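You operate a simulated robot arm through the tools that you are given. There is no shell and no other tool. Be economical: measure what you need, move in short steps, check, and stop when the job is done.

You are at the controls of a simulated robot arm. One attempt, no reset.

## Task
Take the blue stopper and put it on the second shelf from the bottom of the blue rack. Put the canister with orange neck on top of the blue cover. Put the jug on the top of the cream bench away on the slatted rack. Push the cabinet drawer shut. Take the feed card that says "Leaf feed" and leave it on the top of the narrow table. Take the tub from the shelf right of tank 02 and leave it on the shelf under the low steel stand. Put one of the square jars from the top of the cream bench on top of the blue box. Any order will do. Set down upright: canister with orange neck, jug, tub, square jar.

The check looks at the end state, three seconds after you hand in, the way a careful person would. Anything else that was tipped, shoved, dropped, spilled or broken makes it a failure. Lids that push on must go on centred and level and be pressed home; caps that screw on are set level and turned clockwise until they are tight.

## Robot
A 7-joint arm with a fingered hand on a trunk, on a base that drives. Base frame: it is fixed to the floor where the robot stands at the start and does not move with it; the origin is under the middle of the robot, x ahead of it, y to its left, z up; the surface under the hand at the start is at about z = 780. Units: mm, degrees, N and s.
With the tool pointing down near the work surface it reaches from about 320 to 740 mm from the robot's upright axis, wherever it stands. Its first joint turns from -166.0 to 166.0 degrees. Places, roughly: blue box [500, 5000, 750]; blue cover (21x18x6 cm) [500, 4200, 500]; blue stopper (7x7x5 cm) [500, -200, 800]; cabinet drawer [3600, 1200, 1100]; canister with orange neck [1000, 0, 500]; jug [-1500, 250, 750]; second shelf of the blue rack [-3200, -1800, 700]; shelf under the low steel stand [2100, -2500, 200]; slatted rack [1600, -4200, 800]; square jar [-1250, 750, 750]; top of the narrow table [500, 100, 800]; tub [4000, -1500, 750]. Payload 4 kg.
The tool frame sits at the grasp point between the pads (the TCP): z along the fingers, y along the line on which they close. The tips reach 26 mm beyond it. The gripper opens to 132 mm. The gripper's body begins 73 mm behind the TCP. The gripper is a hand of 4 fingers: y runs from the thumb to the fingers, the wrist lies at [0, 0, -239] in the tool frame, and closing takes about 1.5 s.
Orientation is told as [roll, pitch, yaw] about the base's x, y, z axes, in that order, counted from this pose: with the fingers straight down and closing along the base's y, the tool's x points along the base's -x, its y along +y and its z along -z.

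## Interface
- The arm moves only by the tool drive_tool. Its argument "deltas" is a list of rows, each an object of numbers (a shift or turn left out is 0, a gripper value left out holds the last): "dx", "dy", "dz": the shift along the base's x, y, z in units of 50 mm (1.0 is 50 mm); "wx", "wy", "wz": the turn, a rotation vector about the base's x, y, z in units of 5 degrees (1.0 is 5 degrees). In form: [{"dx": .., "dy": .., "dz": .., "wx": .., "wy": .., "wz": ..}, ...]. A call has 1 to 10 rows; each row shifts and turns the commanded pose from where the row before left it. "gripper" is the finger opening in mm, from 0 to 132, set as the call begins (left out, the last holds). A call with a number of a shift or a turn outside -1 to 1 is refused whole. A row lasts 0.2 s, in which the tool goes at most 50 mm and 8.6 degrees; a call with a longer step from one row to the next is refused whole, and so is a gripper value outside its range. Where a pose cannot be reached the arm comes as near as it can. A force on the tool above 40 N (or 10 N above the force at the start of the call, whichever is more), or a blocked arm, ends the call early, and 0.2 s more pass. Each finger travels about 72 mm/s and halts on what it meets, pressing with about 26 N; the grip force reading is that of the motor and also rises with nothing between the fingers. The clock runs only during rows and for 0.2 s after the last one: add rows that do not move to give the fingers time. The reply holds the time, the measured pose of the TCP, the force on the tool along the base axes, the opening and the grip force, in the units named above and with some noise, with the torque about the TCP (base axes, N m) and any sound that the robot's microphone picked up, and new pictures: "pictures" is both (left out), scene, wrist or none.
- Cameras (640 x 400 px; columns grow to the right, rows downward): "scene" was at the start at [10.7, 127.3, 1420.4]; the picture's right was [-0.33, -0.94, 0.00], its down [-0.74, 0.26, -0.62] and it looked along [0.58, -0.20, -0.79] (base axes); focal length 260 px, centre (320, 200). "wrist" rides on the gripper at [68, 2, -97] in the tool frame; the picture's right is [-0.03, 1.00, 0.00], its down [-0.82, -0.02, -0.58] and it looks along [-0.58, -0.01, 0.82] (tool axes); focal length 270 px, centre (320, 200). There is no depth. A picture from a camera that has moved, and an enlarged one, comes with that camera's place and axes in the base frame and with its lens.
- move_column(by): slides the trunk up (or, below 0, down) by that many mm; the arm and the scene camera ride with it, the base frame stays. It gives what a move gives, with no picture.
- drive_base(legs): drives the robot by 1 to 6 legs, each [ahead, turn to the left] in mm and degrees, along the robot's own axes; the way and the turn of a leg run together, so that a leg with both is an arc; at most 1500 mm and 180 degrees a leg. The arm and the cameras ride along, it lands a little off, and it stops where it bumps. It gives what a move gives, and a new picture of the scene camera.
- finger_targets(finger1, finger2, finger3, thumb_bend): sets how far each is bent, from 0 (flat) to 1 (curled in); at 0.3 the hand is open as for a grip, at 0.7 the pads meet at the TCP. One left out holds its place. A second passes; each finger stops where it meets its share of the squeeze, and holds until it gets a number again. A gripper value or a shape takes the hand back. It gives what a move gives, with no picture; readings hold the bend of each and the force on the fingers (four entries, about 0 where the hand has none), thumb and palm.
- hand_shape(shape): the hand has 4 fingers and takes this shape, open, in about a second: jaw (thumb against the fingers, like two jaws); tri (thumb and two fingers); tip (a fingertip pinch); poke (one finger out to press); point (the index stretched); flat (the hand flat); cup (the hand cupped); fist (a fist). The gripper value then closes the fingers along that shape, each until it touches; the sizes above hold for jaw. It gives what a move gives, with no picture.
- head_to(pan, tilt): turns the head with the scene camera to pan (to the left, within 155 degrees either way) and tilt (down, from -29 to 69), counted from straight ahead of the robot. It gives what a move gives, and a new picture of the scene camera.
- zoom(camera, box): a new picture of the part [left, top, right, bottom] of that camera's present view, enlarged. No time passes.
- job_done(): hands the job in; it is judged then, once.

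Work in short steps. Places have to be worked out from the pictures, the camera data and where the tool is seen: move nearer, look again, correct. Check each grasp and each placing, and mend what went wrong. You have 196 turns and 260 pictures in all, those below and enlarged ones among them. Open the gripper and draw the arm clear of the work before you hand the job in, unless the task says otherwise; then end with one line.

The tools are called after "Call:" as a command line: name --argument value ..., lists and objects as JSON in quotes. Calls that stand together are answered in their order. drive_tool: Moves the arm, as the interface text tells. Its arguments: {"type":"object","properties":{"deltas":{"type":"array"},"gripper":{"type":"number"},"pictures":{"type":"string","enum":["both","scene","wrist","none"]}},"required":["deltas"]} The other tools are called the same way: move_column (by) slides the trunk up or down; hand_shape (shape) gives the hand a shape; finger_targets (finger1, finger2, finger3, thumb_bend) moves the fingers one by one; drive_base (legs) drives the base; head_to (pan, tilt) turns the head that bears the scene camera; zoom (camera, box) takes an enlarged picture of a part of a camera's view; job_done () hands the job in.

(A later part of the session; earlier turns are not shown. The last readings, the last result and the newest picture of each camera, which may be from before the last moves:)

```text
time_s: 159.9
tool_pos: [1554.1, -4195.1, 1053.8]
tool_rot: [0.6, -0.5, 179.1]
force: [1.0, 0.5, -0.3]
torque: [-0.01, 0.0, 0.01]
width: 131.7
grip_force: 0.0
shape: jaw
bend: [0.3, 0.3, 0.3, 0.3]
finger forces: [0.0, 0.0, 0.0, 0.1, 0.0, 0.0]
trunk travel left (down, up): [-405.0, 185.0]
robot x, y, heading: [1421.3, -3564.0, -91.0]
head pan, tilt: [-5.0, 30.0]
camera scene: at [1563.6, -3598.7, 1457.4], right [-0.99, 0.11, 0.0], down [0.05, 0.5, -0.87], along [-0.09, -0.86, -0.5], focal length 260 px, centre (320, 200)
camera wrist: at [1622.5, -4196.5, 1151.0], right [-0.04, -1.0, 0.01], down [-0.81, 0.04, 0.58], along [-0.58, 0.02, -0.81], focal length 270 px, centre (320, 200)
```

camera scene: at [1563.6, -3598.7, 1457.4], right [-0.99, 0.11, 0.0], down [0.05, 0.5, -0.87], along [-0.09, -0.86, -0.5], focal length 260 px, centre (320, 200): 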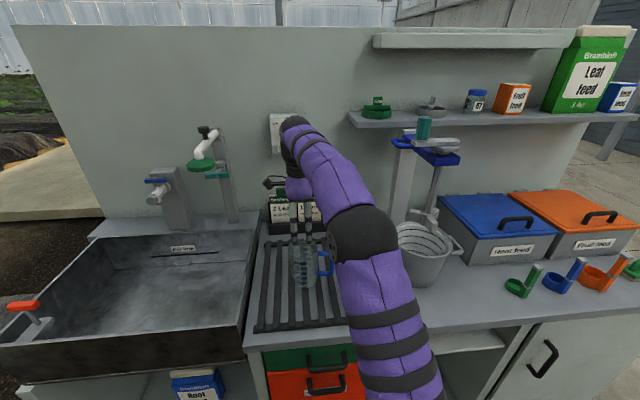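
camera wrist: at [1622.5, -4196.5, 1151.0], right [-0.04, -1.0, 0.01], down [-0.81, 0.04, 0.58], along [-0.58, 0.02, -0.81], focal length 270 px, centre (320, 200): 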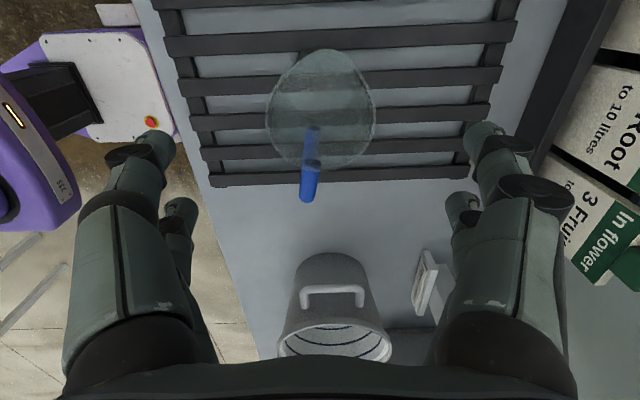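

Jug stands upright on the slats. Now the tub: I retract, back away, go round the low stand and face the tanks.

Call:
drive_tool --deltas '[{"dy": 0.9}, {"dy": 0.9}, {"dy": 0.9}, {"dy": 0.9}, {}]' --pictures "none"

Call:
drive_base --legs '[[-250, 0], [0, -174.1], [1000, 0], [920, 0], [0, -95]]'

Call:
head_to --pan 5 --tilt 15

Call:
head_to --pan -50 --tilt 25

```text
time_s: 161.2
tool_pos: [1555.2, -4014.7, 1049.6]
tool_rot: [0.5, -0.5, 179.3]
force: [1.1, -1.4, 0.0]
torque: [-0.02, -0.03, -0.01]
width: 131.9
grip_force: 0.0
shape: jaw
bend: [0.3, 0.3, 0.3, 0.3]
finger forces: [0.1, 0.0, 0.0, 0.1, 0.1, 0.0]
trunk travel left (down, up): [-405.0, 185.0]
robot x, y, heading: [1419.7, -3566.2, -91.3]
head pan, tilt: [-5.0, 30.0]
```

```text
time_s: 165.7
tool_pos: [1253.7, -3753.1, 1050.2]
tool_rot: [0.4, -0.6, 141.0]
force: [1.4, -0.4, 0.6]
torque: [0.02, -0.02, 0.02]
width: 132.1
grip_force: 0.1
shape: jaw
bend: [0.3, 0.3, 0.3, 0.3]
finger forces: [0.0, 0.1, 0.0, 0.0, 0.0, 0.1]
trunk travel left (down, up): [-405.0, 185.0]
robot x, y, heading: [1424.6, -3315.0, -127.2]
head pan, tilt: [-5.0, 30.0]
stopped in leg 2: the robot was blocked; the commanded pose is now the measured one
camera scene: at [1521.9, -3427.6, 1457.4], right [-0.74, 0.67, 0.0], down [0.34, 0.37, -0.87], along [-0.58, -0.64, -0.5], focal length 260 px, centre (320, 200)
```

scene: 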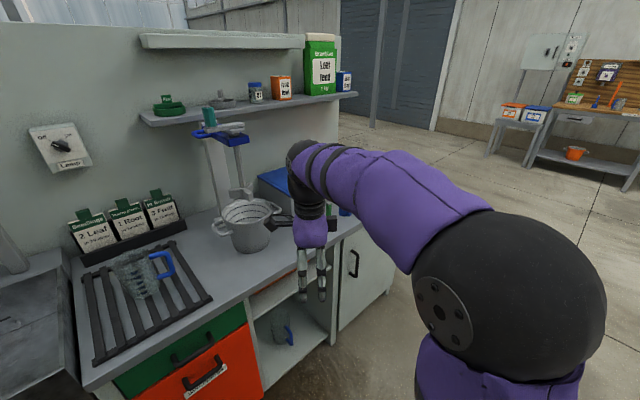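

```text
time_s: 166.5
tool_pos: [1252.6, -3751.7, 1050.4]
tool_rot: [0.5, -0.5, 141.0]
force: [0.8, 0.0, -0.1]
torque: [-0.02, 0.01, -0.03]
width: 131.9
grip_force: 0.0
shape: jaw
bend: [0.3, 0.3, 0.3, 0.3]
finger forces: [0.0, 0.0, 0.0, 0.0, 0.0, 0.1]
trunk travel left (down, up): [-405.0, 185.0]
robot x, y, heading: [1424.8, -3317.1, -127.3]
head pan, tilt: [5.0, 15.0]
camera scene: at [1532.6, -3439.4, 1481.5], right [-0.85, 0.53, 0.0], down [0.14, 0.22, -0.97], along [-0.51, -0.82, -0.26], focal length 260 px, centre (320, 200)
```

scene: 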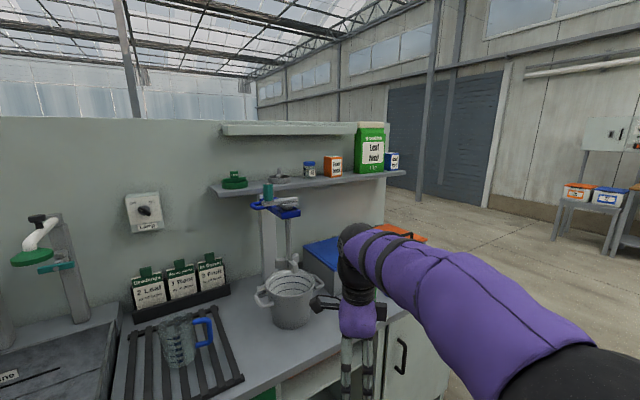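

```text
time_s: 167.7
tool_pos: [1251.8, -3753.2, 1051.7]
tool_rot: [0.5, -0.6, 141.0]
force: [0.2, -0.4, -0.1]
torque: [0.03, 0.02, -0.04]
width: 131.8
grip_force: 0.0
shape: jaw
bend: [0.3, 0.3, 0.3, 0.3]
finger forces: [0.0, 0.1, 0.1, 0.0, 0.0, 0.0]
trunk travel left (down, up): [-405.0, 185.0]
robot x, y, heading: [1425.4, -3314.4, -127.0]
head pan, tilt: [-50.0, 25.0]
camera scene: at [1490.2, -3365.0, 1465.4], right [-0.05, 1.0, 0.0], down [0.42, 0.02, -0.91], along [-0.91, -0.05, -0.42], focal length 260 px, centre (320, 200)
```

scene: 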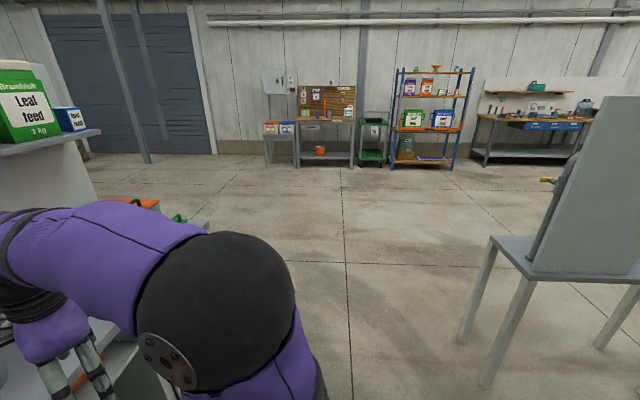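

The base corner grazed something (low stand corner likely). I move ahead-left a little for room, then turn and go on.

Call:
drive_base --legs '[[150, 0], [0, -140.6], [1000, 0], [1010, 0], [0, -92.4]]'

Call:
head_to --pan -5 --tilt 15

Call:
head_to --pan -60 --tilt 30

```text
time_s: 189.5
tool_pos: [1656.5, -1302.9, 1051.0]
tool_rot: [0.5, -0.4, -91.7]
force: [1.1, 0.5, 0.6]
torque: [0.01, 0.03, 0.0]
width: 131.8
grip_force: 0.0
shape: jaw
bend: [0.3, 0.3, 0.3, 0.3]
finger forces: [0.1, 0.0, 0.0, 0.0, 0.0, 0.0]
trunk travel left (down, up): [-405.0, 185.0]
robot x, y, heading: [1203.5, -1431.3, 0.3]
head pan, tilt: [-50.0, 25.0]
camera scene: at [1202.5, -1348.8, 1465.4], right [-0.76, -0.65, 0.0], down [-0.27, 0.32, -0.91], along [0.58, -0.69, -0.42], focal length 260 px, centre (320, 200)
```

scene: 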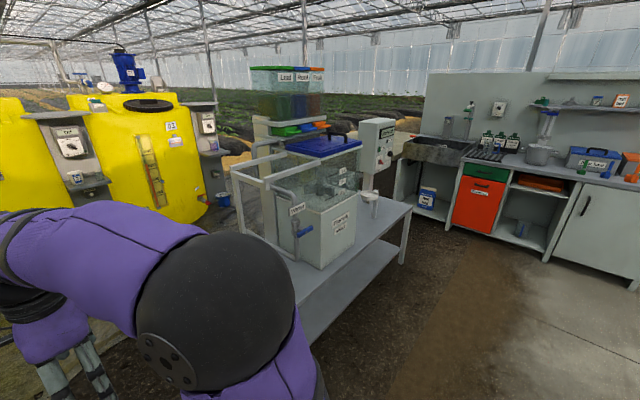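

```text
time_s: 190.6
tool_pos: [1656.0, -1302.7, 1050.0]
tool_rot: [0.4, -0.5, -91.7]
force: [0.8, -0.4, -0.3]
torque: [0.01, 0.0, -0.04]
width: 131.9
grip_force: 0.1
shape: jaw
bend: [0.3, 0.3, 0.3, 0.3]
finger forces: [0.0, 0.1, 0.0, 0.0, 0.1, 0.1]
trunk travel left (down, up): [-405.0, 185.0]
robot x, y, heading: [1201.9, -1432.6, 0.3]
head pan, tilt: [-5.0, 15.0]
camera scene: at [1236.1, -1286.4, 1481.6], right [-0.09, -1.0, 0.0], down [-0.26, 0.02, -0.97], along [0.96, -0.08, -0.26], focal length 260 px, centre (320, 200)
```

scene: 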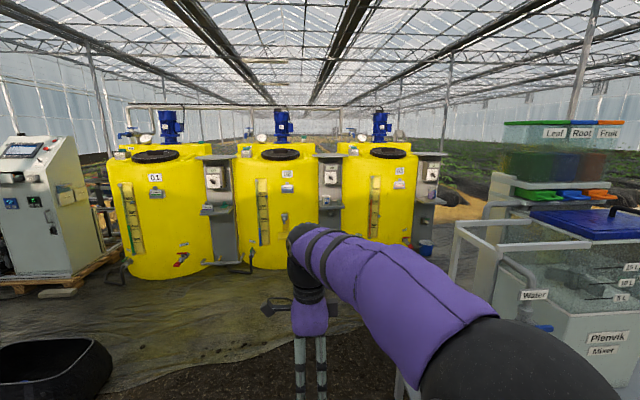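

```text
time_s: 191.9
tool_pos: [1656.7, -1302.9, 1050.2]
tool_rot: [0.4, -0.5, -91.7]
force: [0.4, 0.2, 0.3]
torque: [0.01, 0.03, 0.02]
width: 131.8
grip_force: 0.1
shape: jaw
bend: [0.3, 0.3, 0.3, 0.3]
finger forces: [0.0, 0.1, 0.0, 0.1, 0.0, 0.0]
trunk travel left (down, up): [-405.0, 185.0]
robot x, y, heading: [1202.9, -1429.8, 0.3]
head pan, tilt: [-60.0, 30.0]
camera scene: at [1188.6, -1356.6, 1457.4], right [-0.86, -0.5, 0.0], down [-0.25, 0.43, -0.87], along [0.44, -0.75, -0.5], focal length 260 px, centre (320, 200)
```

scene: 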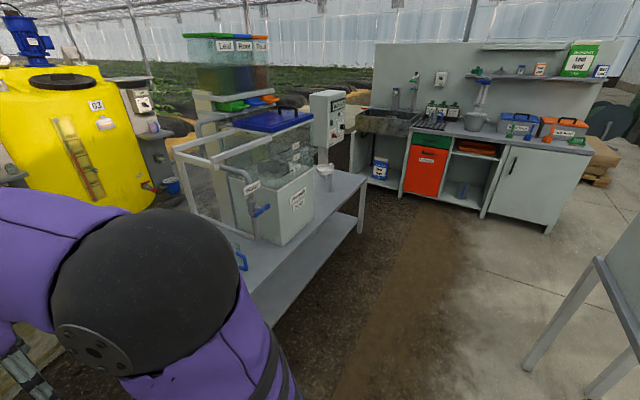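

The tub's shelf is between tanks 02 and 03. Drive ahead ~1850 and look.

Call:
drive_base --legs '[[1300, 0], [550, 0]]'

Call:
head_to --pan -5 --tilt 25

```text
time_s: 201.2
tool_pos: [3506.1, -1338.4, 1049.5]
tool_rot: [0.5, -0.5, -92.9]
force: [-0.3, -0.8, -0.1]
torque: [0.04, -0.04, 0.0]
width: 132.0
grip_force: 0.1
shape: jaw
bend: [0.3, 0.3, 0.3, 0.3]
finger forces: [0.0, 0.1, 0.0, 0.0, 0.0, 0.0]
trunk travel left (down, up): [-405.0, 185.0]
robot x, y, heading: [3055.1, -1456.5, -1.2]
head pan, tilt: [-60.0, 30.0]
camera scene: at [3038.0, -1382.6, 1457.4], right [-0.88, -0.48, 0.0], down [-0.24, 0.44, -0.87], along [0.42, -0.76, -0.5], focal length 260 px, centre (320, 200)
```

scene: 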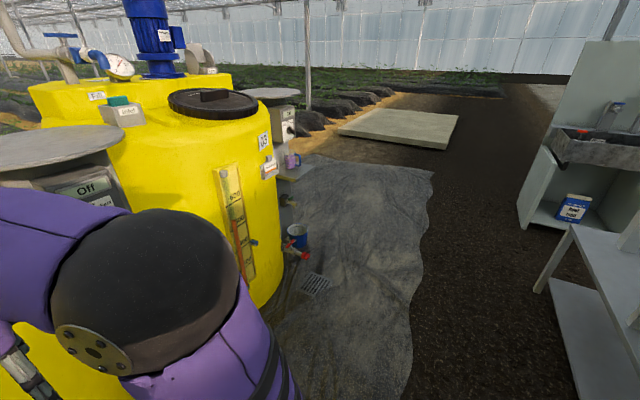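

```text
time_s: 202.4
tool_pos: [3505.7, -1339.1, 1049.6]
tool_rot: [0.5, -0.4, -92.9]
force: [-0.2, -0.7, 0.0]
torque: [0.0, 0.0, 0.02]
width: 131.9
grip_force: 0.0
shape: jaw
bend: [0.3, 0.3, 0.3, 0.3]
finger forces: [0.0, 0.0, 0.0, 0.0, 0.0, 0.0]
trunk travel left (down, up): [-405.0, 185.0]
robot x, y, heading: [3051.3, -1457.0, -1.4]
head pan, tilt: [-5.0, 25.0]
camera scene: at [3085.9, -1313.3, 1465.4], right [-0.11, -0.99, 0.0], down [-0.42, 0.05, -0.91], along [0.9, -0.1, -0.42], focal length 260 px, centre (320, 200)
```

scene: 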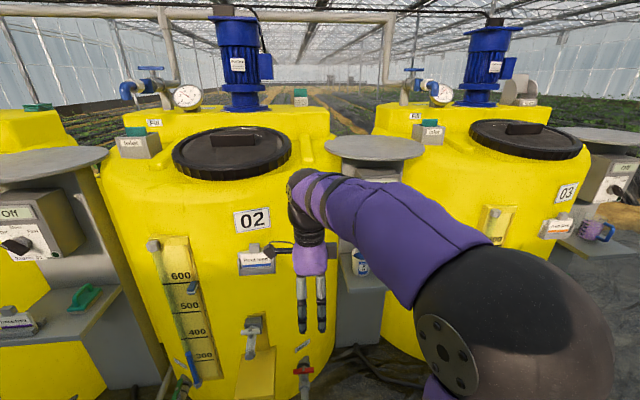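

The arm hides the shelf; I swing the tool left to see it.

Call:
drive_tool --deltas '[{"dy": 0.9, "dx": -0.3}, {"dy": 0.9, "dx": -0.3}, {"dy": 0.9}, {"dy": 0.9}, {"dy": 0.9}, {}]' --pictures "none"

Call:
head_to --pan -12 --tilt 28

Call:
zoom --camera "scene" --box '[220, 100, 420, 300]'

```text
time_s: 203.8
tool_pos: [3476.7, -1116.8, 1047.5]
tool_rot: [0.4, -0.6, -92.9]
force: [-0.8, 0.1, -0.5]
torque: [-0.02, -0.03, 0.03]
width: 131.7
grip_force: 0.1
shape: jaw
bend: [0.3, 0.3, 0.3, 0.3]
finger forces: [0.0, 0.1, 0.0, 0.0, 0.0, 0.0]
trunk travel left (down, up): [-405.0, 185.0]
robot x, y, heading: [3051.2, -1457.2, -1.2]
head pan, tilt: [-5.0, 25.0]
```

```text
time_s: 204.5
tool_pos: [3477.0, -1117.0, 1047.2]
tool_rot: [0.5, -0.5, -92.9]
force: [0.4, -0.3, -0.2]
torque: [-0.01, 0.03, -0.01]
width: 131.9
grip_force: 0.0
shape: jaw
bend: [0.3, 0.3, 0.3, 0.3]
finger forces: [0.0, 0.0, 0.0, 0.0, 0.1, 0.0]
trunk travel left (down, up): [-405.0, 185.0]
robot x, y, heading: [3055.4, -1452.9, -1.0]
head pan, tilt: [-12.0, 28.0]
camera scene: at [3083.2, -1324.0, 1460.6], right [-0.23, -0.97, 0.0], down [-0.46, 0.11, -0.88], along [0.86, -0.2, -0.47], focal length 260 px, centre (320, 200)
```

scene: 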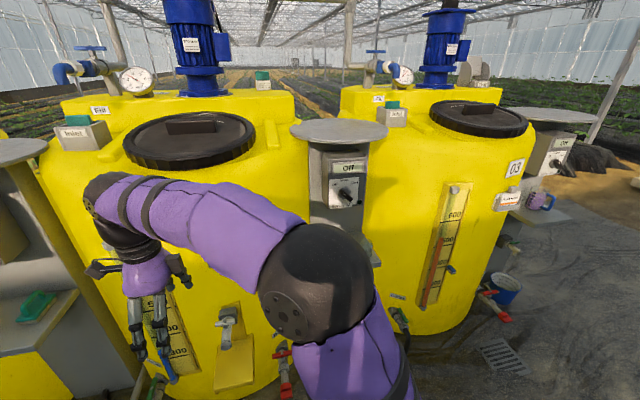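

```text
2.00 times, centred on (320, 200) of scene
camera zoom: at [3083.2, -1324.0, 1460.6], right [-0.23, -0.97, 0.0], down [-0.46, 0.11, -0.88], along [0.86, -0.2, -0.47], focal length 519 px, centre (320, 200)
```

zoom: 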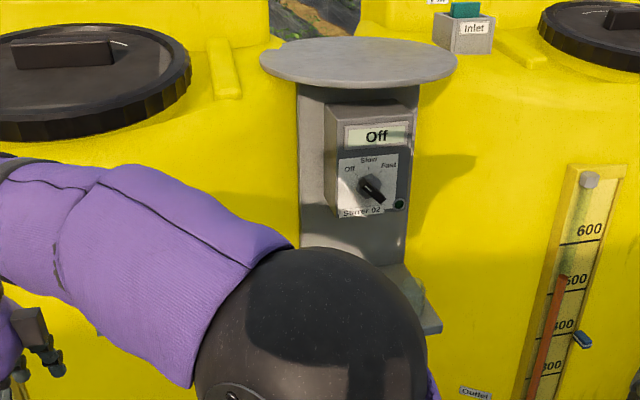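

The elbow now hides it; I swing the arm far right instead.

Call:
drive_tool --deltas '[{"dy": -1}, {"dy": -1}, {"dy": -1}, {"dy": -1}, {"dy": -1}, {"dy": -1}, {"dy": -1}, {"dy": -1}, {"dy": -1}, {"dy": -1}]' --pictures "none"

Call:
drive_tool --deltas '[{"dy": -1}, {"dy": -1}, {"dy": -1}, {"dy": -1, "dx": 0}, {"dx": -1}, {}]' --pictures "scene"

Call:
zoom --camera "scene" --box '[220, 120, 460, 320]'

```text
time_s: 206.7
tool_pos: [3478.7, -1613.6, 1056.4]
tool_rot: [0.6, -0.4, -92.9]
force: [-1.1, 0.2, 0.8]
torque: [-0.01, -0.01, 0.03]
width: 131.7
grip_force: 0.1
shape: jaw
bend: [0.3, 0.3, 0.3, 0.3]
finger forces: [0.0, 0.0, 0.0, 0.0, 0.0, 0.0]
trunk travel left (down, up): [-405.0, 185.0]
robot x, y, heading: [3057.2, -1456.5, -0.9]
head pan, tilt: [-12.0, 28.0]
```

```text
time_s: 208.1
tool_pos: [3426.6, -1813.1, 1052.5]
tool_rot: [0.5, -0.5, -92.9]
force: [-0.3, 1.0, 0.0]
torque: [-0.02, -0.03, -0.03]
width: 131.9
grip_force: 0.1
shape: jaw
bend: [0.3, 0.3, 0.3, 0.3]
finger forces: [0.0, 0.0, 0.1, 0.0, 0.1, 0.0]
trunk travel left (down, up): [-405.0, 185.0]
robot x, y, heading: [3052.1, -1457.5, -1.0]
head pan, tilt: [-12.0, 28.0]
camera scene: at [3082.6, -1323.9, 1460.6], right [-0.23, -0.97, 0.0], down [-0.46, 0.11, -0.88], along [0.86, -0.2, -0.47], focal length 260 px, centre (320, 200)
```

scene: 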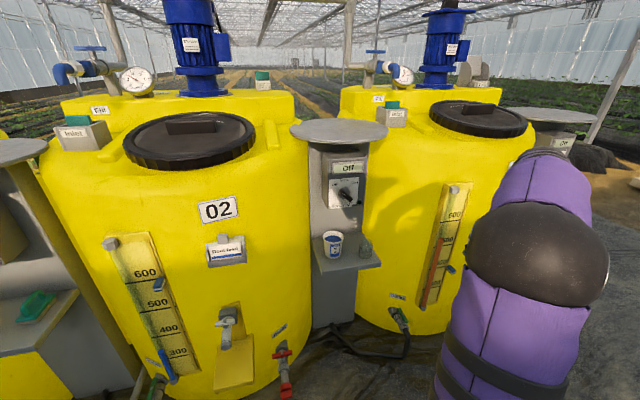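

```text
2.00 times, centred on (340, 220) of scene
camera zoom: at [3082.6, -1323.9, 1460.6], right [-0.23, -0.97, 0.0], down [-0.46, 0.11, -0.88], along [0.86, -0.2, -0.47], focal length 519 px, centre (280, 160)
```

zoom: 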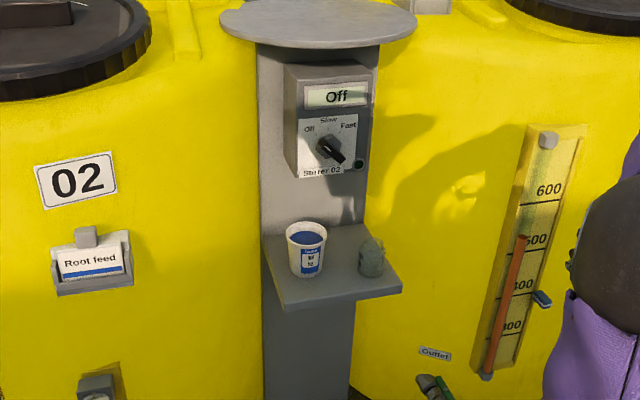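

Found: tub on the shelf between 02 and 03, and the tanks carry feed cards in holders (02 = "Root feed"), so "Leaf feed" must be on another tank. For the tub I need a horizontal hand (also for the low shelf). I back up 150 and turn the hand to point forward with the camera on top.

Call:
drive_base --legs '[[-150, 0]]'

Call:
drive_tool --deltas '[{"wz": 0.58, "dy": 0.8}, {"dx": 0.3, "dy": 0.6, "wx": 0.98, "wy": -0.98, "wz": -0.98}, {"dx": 0.3, "dy": 0.6, "wx": 0.98, "wy": -0.98, "wz": -0.98}, {"dx": 0.3, "dy": 0.6, "wx": 0.98, "wy": -0.98, "wz": -0.98}, {"dx": 0.3, "dy": 0.6, "wx": 0.98, "wy": -0.98, "wz": -0.98}, {"dx": 0.3, "dy": 0.6, "wx": 0.98, "wy": -0.98, "wz": -0.98}, {"dx": 0.3, "dy": 0.6, "wx": 0.98, "wy": -0.98, "wz": -0.98}, {"dx": 0.3, "wx": 0.98, "wy": -0.98, "wz": -0.98}, {"dx": 0.3, "wx": 0.98, "wy": -0.98, "wz": -0.98}, {"wx": 0.98, "wy": -0.98, "wz": -0.98}]' --pictures "none"

Call:
drive_tool --deltas '[{"wx": 0.98, "wy": -0.98, "wz": -0.98}, {"wx": 0.98, "wy": -0.98, "wz": -0.98}, {"wx": 0.98, "wy": -0.98, "wz": -0.98}, {"wx": 0.98, "wy": -0.98, "wz": -0.98}, {"wx": 0.98, "wy": -0.98, "wz": -0.98}, {"wx": 0.14, "wy": -0.14, "wz": -0.14}, {}]' --pictures "both"

```text
time_s: 209.5
tool_pos: [3270.2, -1810.3, 1051.8]
tool_rot: [0.5, -0.6, -93.1]
force: [0.1, 0.0, -0.1]
torque: [-0.01, 0.01, -0.03]
width: 132.1
grip_force: 0.1
shape: jaw
bend: [0.3, 0.3, 0.3, 0.3]
finger forces: [0.0, 0.0, 0.1, 0.0, 0.1, 0.1]
trunk travel left (down, up): [-405.0, 185.0]
robot x, y, heading: [2894.7, -1453.2, -1.1]
head pan, tilt: [-12.0, 28.0]
camera scene: at [2927.9, -1321.1, 1460.6], right [-0.23, -0.97, 0.0], down [-0.46, 0.11, -0.88], along [0.86, -0.2, -0.47], focal length 260 px, centre (320, 200)
```

scene: 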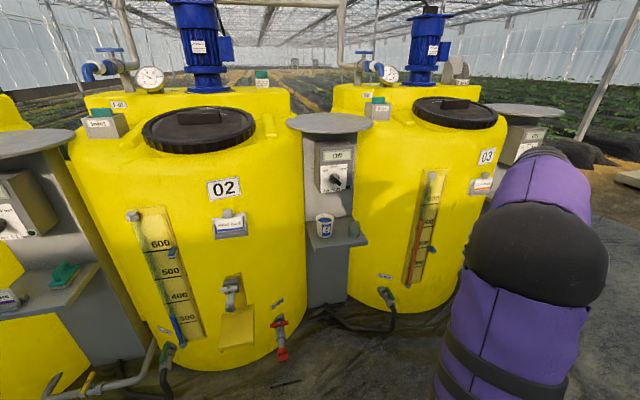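

```text
time_s: 211.7
tool_pos: [3390.3, -1591.9, 1051.8]
tool_rot: [32.1, 54.4, -122.6]
force: [-0.2, 0.4, 0.4]
torque: [0.02, 0.04, 0.01]
width: 131.8
grip_force: 0.0
shape: jaw
bend: [0.3, 0.3, 0.3, 0.3]
finger forces: [0.0, 0.0, 0.0, 0.0, 0.0, 0.0]
trunk travel left (down, up): [-405.0, 185.0]
robot x, y, heading: [2898.5, -1451.5, -1.1]
head pan, tilt: [-12.0, 28.0]
```

```text
time_s: 213.3
tool_pos: [3405.6, -1601.2, 1059.2]
tool_rot: [-16.1, 89.6, 163.2]
force: [0.5, -0.7, -0.2]
torque: [-0.01, -0.02, 0.0]
width: 131.7
grip_force: 0.1
shape: jaw
bend: [0.3, 0.3, 0.3, 0.3]
finger forces: [0.0, 0.0, 0.1, 0.1, 0.0, 0.1]
out of reach, approached as far as the arm can: row 5
trunk travel left (down, up): [-405.0, 185.0]
robot x, y, heading: [2898.9, -1454.9, -1.0]
head pan, tilt: [-12.0, 28.0]
camera scene: at [2927.8, -1321.1, 1460.6], right [-0.23, -0.97, 0.0], down [-0.46, 0.11, -0.88], along [0.86, -0.2, -0.47], focal length 260 px, centre (320, 200)
camera wrist: at [3309.3, -1602.1, 1130.0], right [-0.01, -1.0, -0.03], down [-0.58, 0.03, -0.81], along [0.81, 0.01, -0.58], focal length 270 px, centre (320, 200)
```

scene: 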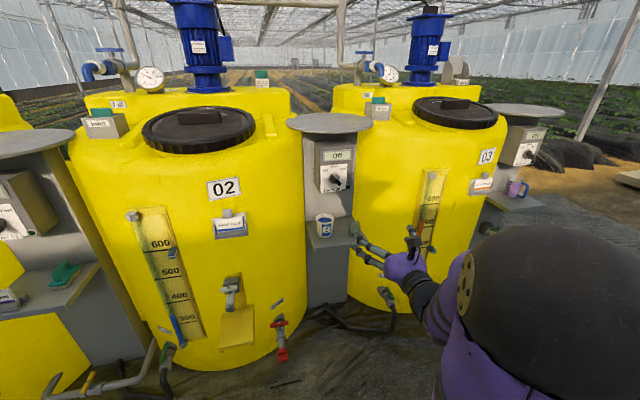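
wrist: 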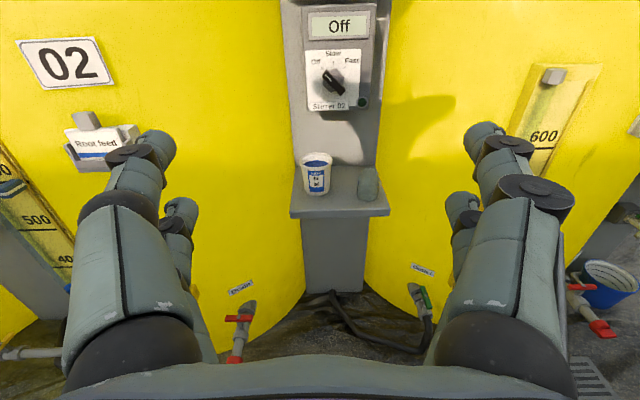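

The hand points forward. Triangulating: tub centre ≈(3885,-1575), base z≈745, top ≈834. I drive 200 ahead and lower the trunk so the TCP is at z≈795.

Call:
drive_base --legs '[[200, 0]]'

Call:
move_column --by -262

Call:
drive_tool --deltas '[{"dy": 0.5}, {}]' --gripper 124 --pictures "both"

```text
time_s: 214.9
tool_pos: [3607.3, -1604.4, 1059.3]
tool_rot: [-14.1, 89.5, 165.4]
force: [-0.2, -0.6, 0.1]
torque: [-0.01, 0.0, 0.0]
width: 131.8
grip_force: 0.1
shape: jaw
bend: [0.3, 0.3, 0.3, 0.3]
finger forces: [0.0, 0.1, 0.1, 0.1, 0.2, 0.0]
trunk travel left (down, up): [-405.0, 185.0]
robot x, y, heading: [3098.9, -1457.1, -0.8]
head pan, tilt: [-12.0, 28.0]
camera scene: at [3127.7, -1324.9, 1460.6], right [-0.23, -0.97, 0.0], down [-0.46, 0.11, -0.88], along [0.86, -0.2, -0.47], focal length 260 px, centre (320, 200)
```

scene: 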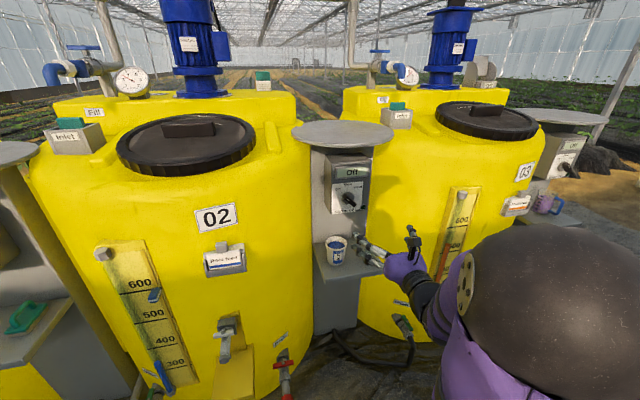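

```text
time_s: 217.6
tool_pos: [3605.4, -1603.9, 797.1]
tool_rot: [-13.9, 89.6, 165.7]
force: [-1.2, 0.4, -0.3]
torque: [0.0, -0.02, -0.02]
width: 132.1
grip_force: 0.1
shape: jaw
bend: [0.3, 0.3, 0.3, 0.3]
finger forces: [0.1, 0.0, 0.1, 0.1, 0.1, 0.0]
trunk travel left (down, up): [-143.0, 447.0]
robot x, y, heading: [3100.0, -1458.4, -1.1]
head pan, tilt: [-12.0, 28.0]
```

```text
time_s: 218.2
tool_pos: [3616.7, -1582.7, 803.0]
tool_rot: [-13.7, 89.5, 166.1]
force: [-0.3, 0.1, 0.6]
torque: [-0.04, 0.01, -0.02]
width: 124.3
grip_force: 0.1
shape: jaw
bend: [0.42, 0.42, 0.42, 0.29]
finger forces: [0.0, 0.0, 0.0, 0.0, 0.0, 0.0]
out of reach, approached as far as the arm can: row 1
trunk travel left (down, up): [-143.0, 447.0]
robot x, y, heading: [3094.1, -1457.5, -1.0]
head pan, tilt: [-12.0, 28.0]
camera scene: at [3127.7, -1324.9, 1198.6], right [-0.23, -0.97, 0.0], down [-0.46, 0.11, -0.88], along [0.86, -0.2, -0.47], focal length 260 px, centre (320, 200)
camera wrist: at [3520.3, -1583.7, 873.5], right [-0.01, -1.0, -0.03], down [-0.58, 0.03, -0.81], along [0.81, 0.01, -0.58], focal length 270 px, centre (320, 200)
```

scene: 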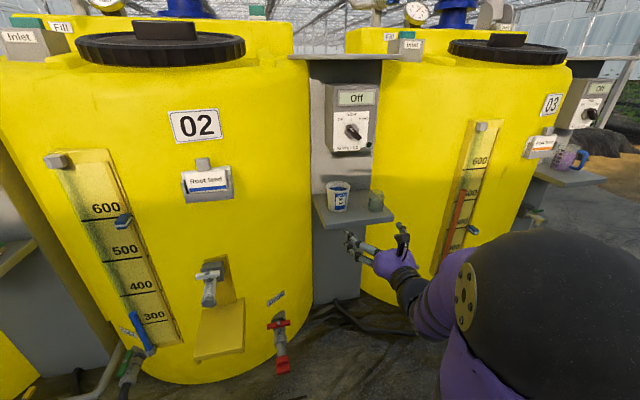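
wrist: 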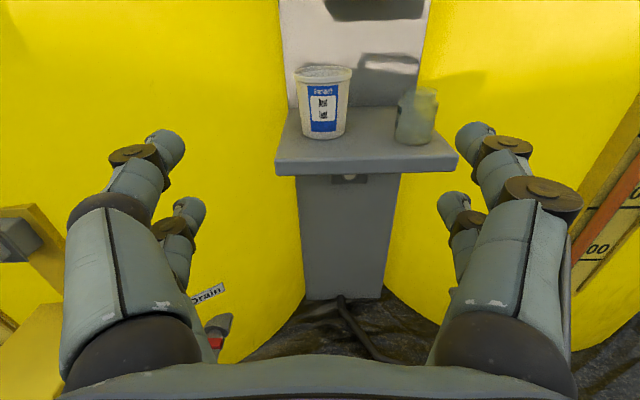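

Better triangulation puts the tub at x≈3925, y≈-1585, shelf z≈712. I lower the trunk 40 and advance 190 mm, then look.

Call:
move_column --by -38

Call:
drive_tool --deltas '[{"dx": 0.8}, {"dx": 0.8}, {"dx": 0.8}, {"dx": 0.8}, {"dx": 0.6}, {}]' --pictures "both"

```text
time_s: 219.0
tool_pos: [3617.1, -1583.3, 765.1]
tool_rot: [-13.5, 89.5, 166.2]
force: [-0.1, -0.8, -0.2]
torque: [-0.03, 0.01, 0.05]
width: 124.1
grip_force: 0.1
shape: jaw
bend: [0.42, 0.42, 0.42, 0.29]
finger forces: [0.0, 0.0, 0.0, 0.1, 0.0, 0.1]
trunk travel left (down, up): [-105.0, 485.0]
robot x, y, heading: [3095.2, -1456.1, -0.9]
head pan, tilt: [-12.0, 28.0]
```

```text
time_s: 220.4
tool_pos: [3807.8, -1585.6, 766.5]
tool_rot: [-15.0, 89.6, 164.7]
force: [0.4, -0.1, -0.4]
torque: [0.01, 0.02, 0.01]
width: 124.1
grip_force: 0.0
shape: jaw
bend: [0.42, 0.42, 0.42, 0.29]
finger forces: [0.0, 0.0, 0.0, 0.0, 0.1, 0.0]
trunk travel left (down, up): [-105.0, 485.0]
robot x, y, heading: [3096.5, -1455.0, -1.1]
head pan, tilt: [-12.0, 28.0]
camera scene: at [3127.7, -1324.9, 1160.6], right [-0.23, -0.97, 0.0], down [-0.46, 0.11, -0.88], along [0.86, -0.2, -0.47], focal length 260 px, centre (320, 200)
camera wrist: at [3711.3, -1586.7, 836.9], right [-0.01, -1.0, -0.03], down [-0.58, 0.03, -0.81], along [0.81, 0.01, -0.58], focal length 270 px, centre (320, 200)
```

scene: 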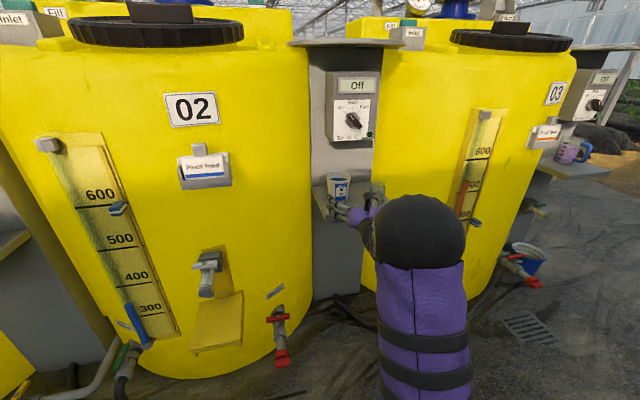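
wrist: 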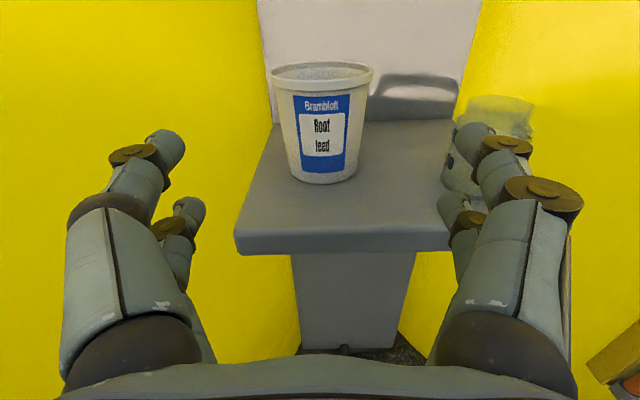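

Tub: rim Ø≈80, centre ≈(3935,-1588), shelf ≈709. I narrow to 104 to clear the jar at right and advance until the pads are beside it.

Call:
drive_tool --deltas '[{"dy": -0.06, "dz": -0.06}, {}, {"dx": 0.6}, {"dx": 0.6}, {"dx": 0.6}, {}]' --gripper 104 --pictures "wrist"

```text
time_s: 221.8
tool_pos: [3897.6, -1586.4, 762.9]
tool_rot: [-12.7, 89.4, 166.9]
force: [0.2, -0.1, -0.5]
torque: [0.0, -0.03, 0.01]
width: 104.4
grip_force: 0.1
shape: jaw
bend: [0.6, 0.6, 0.6, 0.46]
finger forces: [0.0, 0.0, 0.0, 0.0, 0.0, 0.1]
trunk travel left (down, up): [-105.0, 485.0]
robot x, y, heading: [3098.1, -1457.9, -1.1]
head pan, tilt: [-12.0, 28.0]
camera wrist: at [3800.9, -1587.2, 832.6], right [-0.01, -1.0, -0.03], down [-0.58, 0.03, -0.81], along [0.81, 0.01, -0.58], focal length 270 px, centre (320, 200)
```

wrist: 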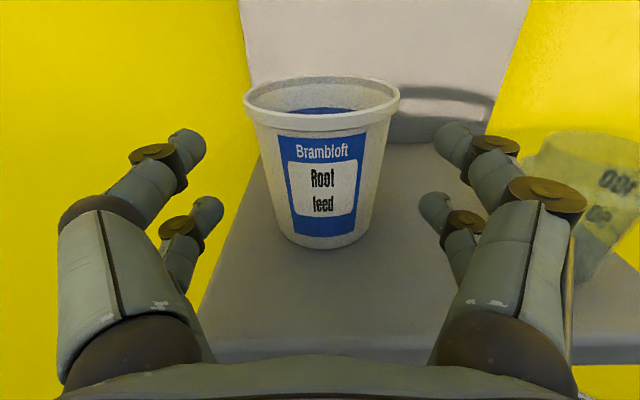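

Well centred. Advance 38 mm and close.

Call:
drive_tool --deltas '[{"dx": 0.4}, {"dx": 0.36}, {}]' --pictures "none"

Call:
drive_tool --deltas '[{}, {}, {}, {}, {}]' --gripper 50 --pictures "wrist"

```text
time_s: 222.6
tool_pos: [3934.6, -1588.7, 763.4]
tool_rot: [-15.2, 89.5, 164.3]
force: [0.1, 0.9, 0.0]
torque: [-0.01, -0.01, 0.0]
width: 103.9
grip_force: 0.2
shape: jaw
bend: [0.6, 0.6, 0.6, 0.46]
finger forces: [0.0, 0.1, 0.1, 0.1, 0.0, 0.1]
trunk travel left (down, up): [-105.0, 485.0]
robot x, y, heading: [3092.6, -1456.4, -1.0]
head pan, tilt: [-12.0, 28.0]
```

```text
time_s: 223.8
tool_pos: [3934.8, -1588.4, 761.9]
tool_rot: [-12.8, 89.5, 166.9]
force: [-1.1, 1.4, -0.1]
torque: [-0.03, 0.01, 0.03]
width: 73.6
grip_force: 26.1
shape: jaw
bend: [0.71, 0.72, 0.72, 0.7]
finger forces: [21.7, 21.8, 23.0, 0.0, 24.1, 0.0]
trunk travel left (down, up): [-105.0, 485.0]
robot x, y, heading: [3095.4, -1455.7, -1.0]
head pan, tilt: [-12.0, 28.0]
camera wrist: at [3837.4, -1589.3, 832.5], right [-0.01, -1.0, -0.03], down [-0.58, 0.03, -0.81], along [0.81, 0.01, -0.58], focal length 270 px, centre (320, 200)
```

wrist: 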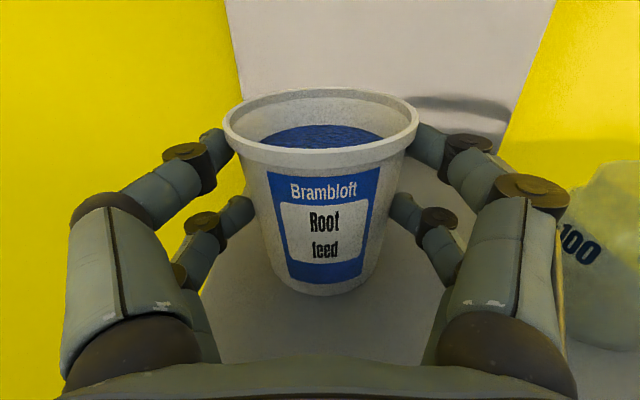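

Gripped. Lift 25 mm with the trunk, then back out with the base.

Call:
move_column --by 25

Call:
drive_base --legs '[[-350, 0]]'

Call:
head_to --pan 25 --tilt 15

Call:
zoom --camera "wrist" --box '[0, 0, 640, 400]'

```text
time_s: 224.5
tool_pos: [3935.5, -1588.5, 785.8]
tool_rot: [-12.4, 89.4, 167.3]
force: [-0.2, -0.2, -3.7]
torque: [0.01, 0.11, -0.03]
width: 74.0
grip_force: 26.0
shape: jaw
bend: [0.71, 0.72, 0.72, 0.7]
finger forces: [21.8, 22.7, 23.2, 0.0, 24.1, 0.0]
trunk travel left (down, up): [-130.0, 460.0]
robot x, y, heading: [3096.9, -1459.0, -1.1]
head pan, tilt: [-12.0, 28.0]
```

```text
time_s: 226.7
tool_pos: [3600.8, -1583.9, 785.8]
tool_rot: [-12.9, 89.5, 166.7]
force: [0.3, -0.3, -4.4]
torque: [0.03, 0.12, 0.01]
width: 74.0
grip_force: 26.1
shape: jaw
bend: [0.71, 0.72, 0.72, 0.7]
finger forces: [21.8, 22.7, 23.1, 0.0, 24.1, 0.0]
trunk travel left (down, up): [-130.0, 460.0]
robot x, y, heading: [2765.9, -1447.3, -1.1]
head pan, tilt: [-12.0, 28.0]
camera scene: at [2796.3, -1318.6, 1185.5], right [-0.23, -0.97, 0.0], down [-0.46, 0.11, -0.88], along [0.86, -0.2, -0.47], focal length 260 px, centre (320, 200)
```

scene: 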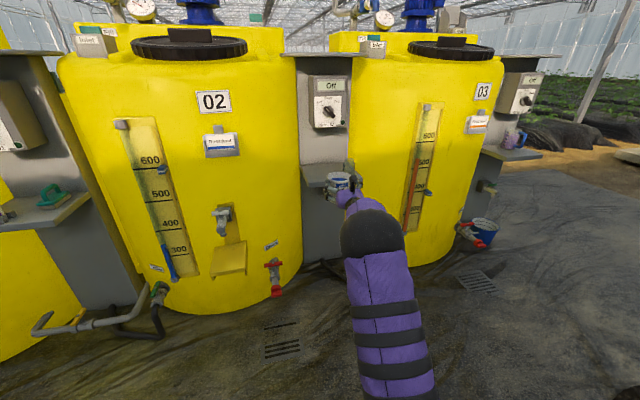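

```text
time_s: 227.7
tool_pos: [3601.6, -1585.0, 786.5]
tool_rot: [-13.0, 89.4, 166.6]
force: [0.3, 0.8, -3.7]
torque: [0.0, 0.12, 0.0]
width: 74.1
grip_force: 26.0
shape: jaw
bend: [0.71, 0.72, 0.72, 0.7]
finger forces: [21.8, 22.8, 23.1, 0.0, 24.1, 0.1]
trunk travel left (down, up): [-130.0, 460.0]
robot x, y, heading: [2764.6, -1451.8, -1.2]
head pan, tilt: [25.0, 15.0]
camera scene: at [2792.9, -1260.2, 1206.6], right [0.4, -0.92, 0.0], down [-0.24, -0.1, -0.97], along [0.88, 0.39, -0.26], focal length 260 px, centre (320, 200)
```

scene: 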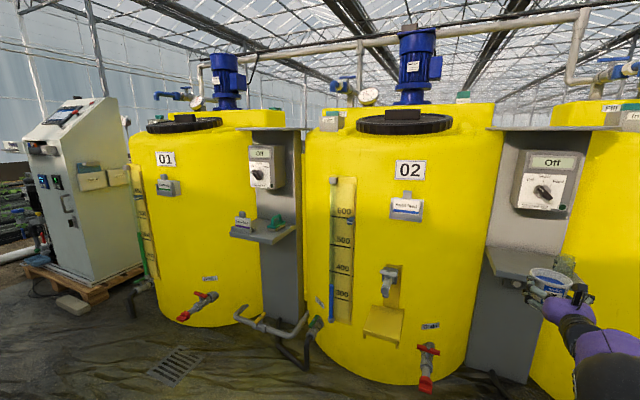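

```text
1.00 times, centred on (320, 200) of wrist (not enlarged: the box is as wide or as high as the picture)
camera zoom: at [3505.0, -1585.0, 857.2], right [-0.01, -1.0, -0.03], down [-0.59, 0.03, -0.81], along [0.81, 0.01, -0.59], focal length 270 px, centre (320, 200)
```

zoom: 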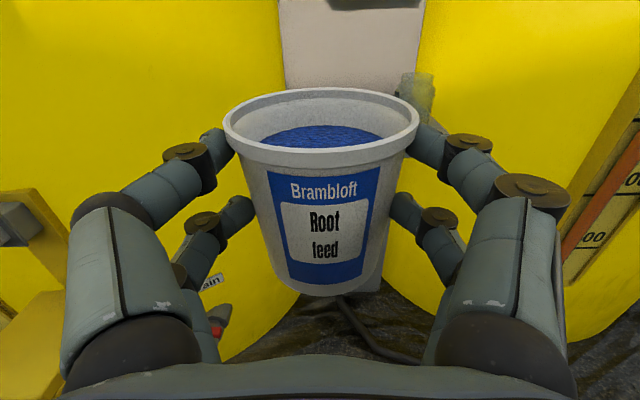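

Tub held upright. I check the other holders: tank 01, and the small item on the shelf left of 02.

Call:
zoom --camera "scene" --box '[140, 150, 300, 250]'

Call:
head_to --pan -18 --tilt 20

Call:
zoom --camera "scene" --box '[400, 80, 560, 180]'

```text
4.00 times, centred on (220, 200) of scene
camera zoom: at [2792.9, -1260.2, 1206.6], right [0.4, -0.92, 0.0], down [-0.24, -0.1, -0.97], along [0.88, 0.39, -0.26], focal length 1038 px, centre (720, 200)
```

zoom: 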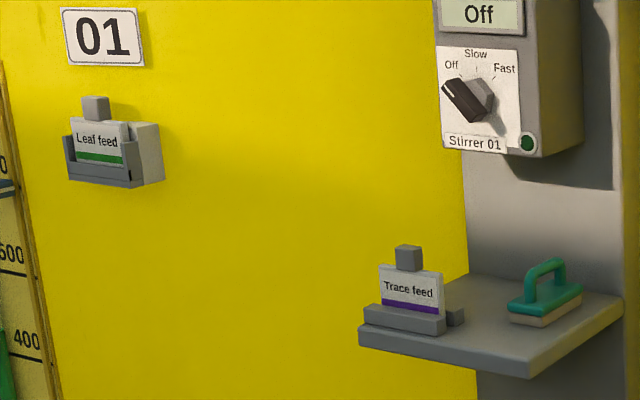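

```text
time_s: 228.8
tool_pos: [3601.0, -1584.9, 785.9]
tool_rot: [-12.9, 89.4, 166.8]
force: [-0.2, -0.6, -3.9]
torque: [0.0, 0.17, -0.01]
width: 73.9
grip_force: 26.0
shape: jaw
bend: [0.71, 0.72, 0.72, 0.7]
finger forces: [21.8, 22.8, 23.0, 0.0, 24.1, 0.0]
trunk travel left (down, up): [-130.0, 460.0]
robot x, y, heading: [2763.1, -1451.1, -1.3]
head pan, tilt: [-18.0, 20.0]
camera scene: at [2795.4, -1328.4, 1198.4], right [-0.33, -0.94, 0.0], down [-0.32, 0.11, -0.94], along [0.89, -0.31, -0.34], focal length 260 px, centre (320, 200)
```

scene: 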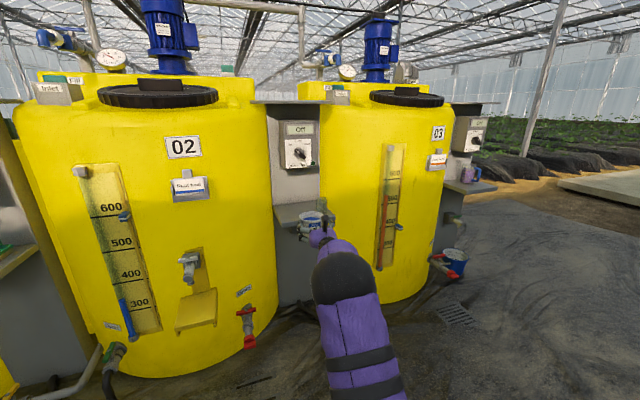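

```text
4.00 times, centred on (480, 130) of scene
camera zoom: at [2795.4, -1328.4, 1198.4], right [-0.33, -0.94, 0.0], down [-0.32, 0.11, -0.94], along [0.89, -0.31, -0.34], focal length 1038 px, centre (-320, 480)
```

zoom: 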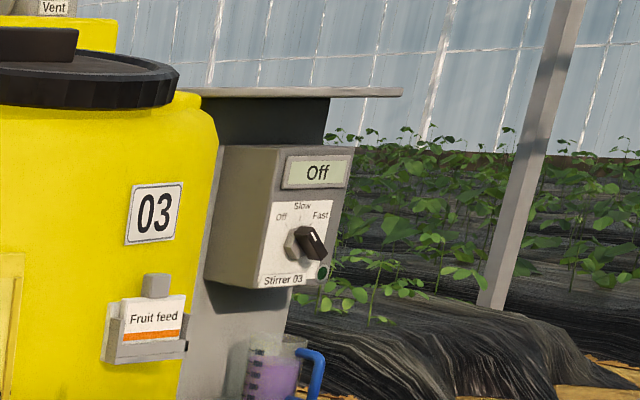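

Tank 01's holder has the "Leaf feed" card with a grey tab. First the tub: retract 200, and drive to the north end of the low stand facing it.

Call:
drive_tool --deltas '[{"dx": -0.5}, {"dx": -0.8}, {"dx": -0.8}, {"dx": -0.8}, {"dx": -0.8}, {"dx": -0.3}, {}]' --pictures "none"

Call:
drive_base --legs '[[0, -30], [-750, 0], [0, -59]]'

Call:
head_to --pan 0 --tilt 30

```text
time_s: 230.4
tool_pos: [3401.3, -1583.7, 788.1]
tool_rot: [-11.4, 89.4, 167.9]
force: [0.1, 0.3, -3.9]
torque: [-0.03, 0.12, 0.01]
width: 74.1
grip_force: 25.7
shape: jaw
bend: [0.71, 0.72, 0.72, 0.7]
finger forces: [21.8, 22.7, 23.1, 0.1, 24.2, 0.1]
trunk travel left (down, up): [-130.0, 460.0]
robot x, y, heading: [2760.6, -1452.9, -1.1]
head pan, tilt: [-18.0, 20.0]
```

```text
time_s: 238.9
tool_pos: [2010.3, -1707.2, 787.8]
tool_rot: [-12.9, 89.4, 78.7]
force: [0.0, 0.8, -3.7]
torque: [0.14, -0.01, 0.01]
width: 73.6
grip_force: 26.0
shape: jaw
bend: [0.71, 0.72, 0.72, 0.7]
finger forces: [21.7, 22.6, 22.9, 0.0, 23.8, 0.0]
trunk travel left (down, up): [-130.0, 460.0]
robot x, y, heading: [2121.4, -1064.7, -89.4]
head pan, tilt: [-18.0, 20.0]
camera scene: at [2244.9, -1093.9, 1198.4], right [-0.95, 0.3, 0.0], down [0.1, 0.33, -0.94], along [-0.28, -0.9, -0.34], focal length 260 px, centre (320, 200)
```

scene: 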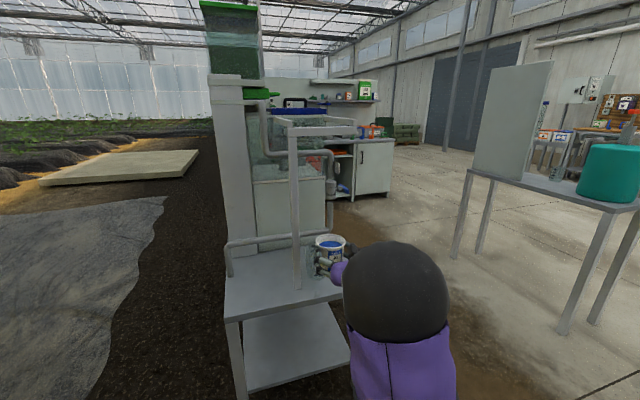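

```text
time_s: 239.7
tool_pos: [2010.7, -1707.3, 787.9]
tool_rot: [-12.7, 89.5, 78.8]
force: [-0.2, 0.2, -4.0]
torque: [0.15, 0.0, 0.0]
width: 73.8
grip_force: 26.1
shape: jaw
bend: [0.71, 0.72, 0.72, 0.7]
finger forces: [21.7, 22.6, 22.9, 0.1, 23.8, 0.0]
trunk travel left (down, up): [-130.0, 460.0]
robot x, y, heading: [2119.3, -1062.8, -89.2]
head pan, tilt: [0.0, 30.0]
camera scene: at [2273.6, -1095.4, 1182.4], right [-1.0, -0.01, 0.0], down [-0.01, 0.5, -0.87], along [0.01, -0.87, -0.5], focal length 260 px, centre (320, 200)
```

scene: 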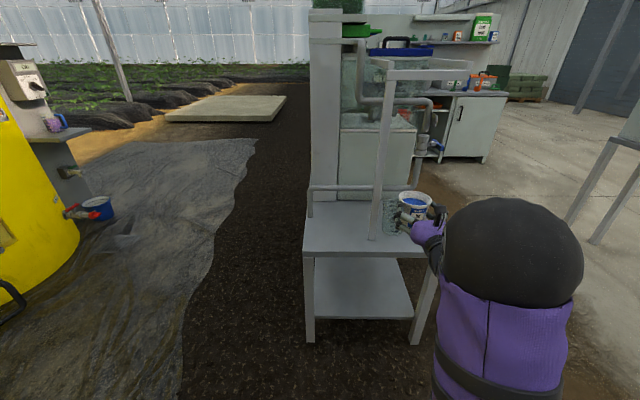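

Stand top edge z≈528 at y≈-1815; shelf z≈180, 310 mm clear. The tub is still outside the edge; I lower trunk fully and then the arm, watching reach.

Call:
move_column --by -130

Call:
drive_tool --deltas '[{"dz": -0.8, "dy": 0.4}, {"dz": -0.8}, {"dz": -0.8}, {"dz": -0.8}, {"dz": -0.8}, {}]' --pictures "scene"

```text
time_s: 241.3
tool_pos: [2010.7, -1707.6, 657.6]
tool_rot: [-12.9, 89.4, 78.5]
force: [0.1, 0.5, -3.5]
torque: [0.13, 0.01, 0.03]
width: 73.7
grip_force: 26.3
shape: jaw
bend: [0.71, 0.72, 0.72, 0.7]
finger forces: [21.7, 22.6, 23.0, 0.0, 23.7, 0.0]
trunk travel left (down, up): [0.0, 590.0]
robot x, y, heading: [2121.9, -1062.6, -89.5]
head pan, tilt: [0.0, 30.0]
```

```text
time_s: 242.7
tool_pos: [2007.7, -1686.9, 459.6]
tool_rot: [-13.7, 89.6, 77.7]
force: [-0.5, -1.2, -3.3]
torque: [0.15, -0.02, 0.0]
width: 73.6
grip_force: 26.0
shape: jaw
bend: [0.71, 0.72, 0.73, 0.7]
finger forces: [21.6, 22.4, 22.8, 0.1, 23.8, 0.0]
trunk travel left (down, up): [0.0, 590.0]
robot x, y, heading: [2124.7, -1068.7, -89.3]
head pan, tilt: [0.0, 30.0]
camera scene: at [2273.7, -1095.4, 1052.4], right [-1.0, -0.01, 0.0], down [-0.01, 0.5, -0.87], along [0.01, -0.87, -0.5], focal length 260 px, centre (320, 200)
```

scene: 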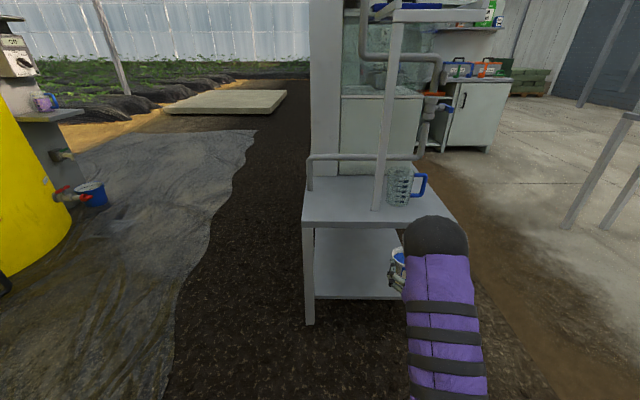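

Reach is fine. Down to z≈262 and shift to x≈2090.

Call:
drive_tool --deltas '[{"dz": -0.8, "dx": 0.4}, {"dz": -0.8, "dx": 0.4}, {"dz": -0.8, "dx": 0.4}, {"dz": -0.8, "dx": 0.4}, {"dz": -0.75}, {}]' --pictures "both"

```text
time_s: 244.1
tool_pos: [2091.6, -1686.5, 260.0]
tool_rot: [-10.9, 89.5, 80.6]
force: [0.0, 0.4, -3.1]
torque: [0.14, -0.01, 0.0]
width: 73.7
grip_force: 25.9
shape: jaw
bend: [0.71, 0.72, 0.73, 0.7]
finger forces: [21.8, 22.4, 23.0, 0.1, 23.8, 0.0]
trunk travel left (down, up): [0.0, 590.0]
robot x, y, heading: [2123.6, -1066.4, -89.7]
head pan, tilt: [0.0, 30.0]
camera scene: at [2273.7, -1095.4, 1052.4], right [-1.0, -0.01, 0.0], down [-0.01, 0.5, -0.87], along [0.01, -0.87, -0.5], focal length 260 px, centre (320, 200)
camera wrist: at [2087.6, -1590.9, 330.4], right [-1.0, -0.03, -0.03], down [0.01, 0.59, -0.81], along [0.04, -0.81, -0.58], focal length 270 px, centre (320, 200)
```

scene: 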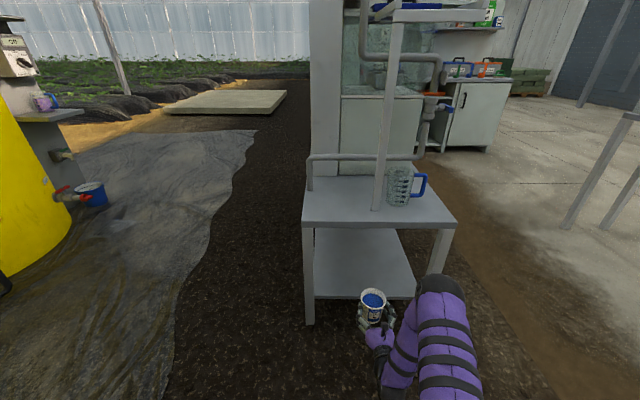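
wrist: 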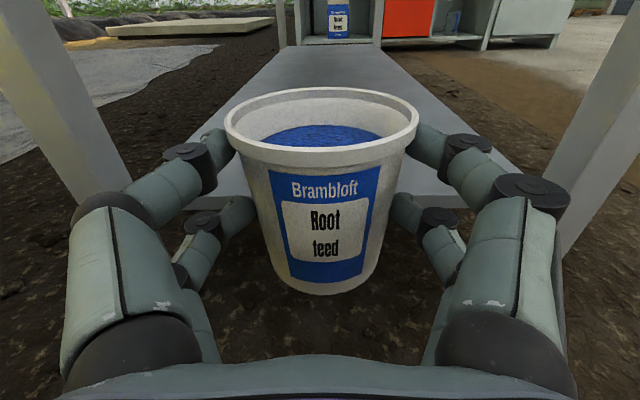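

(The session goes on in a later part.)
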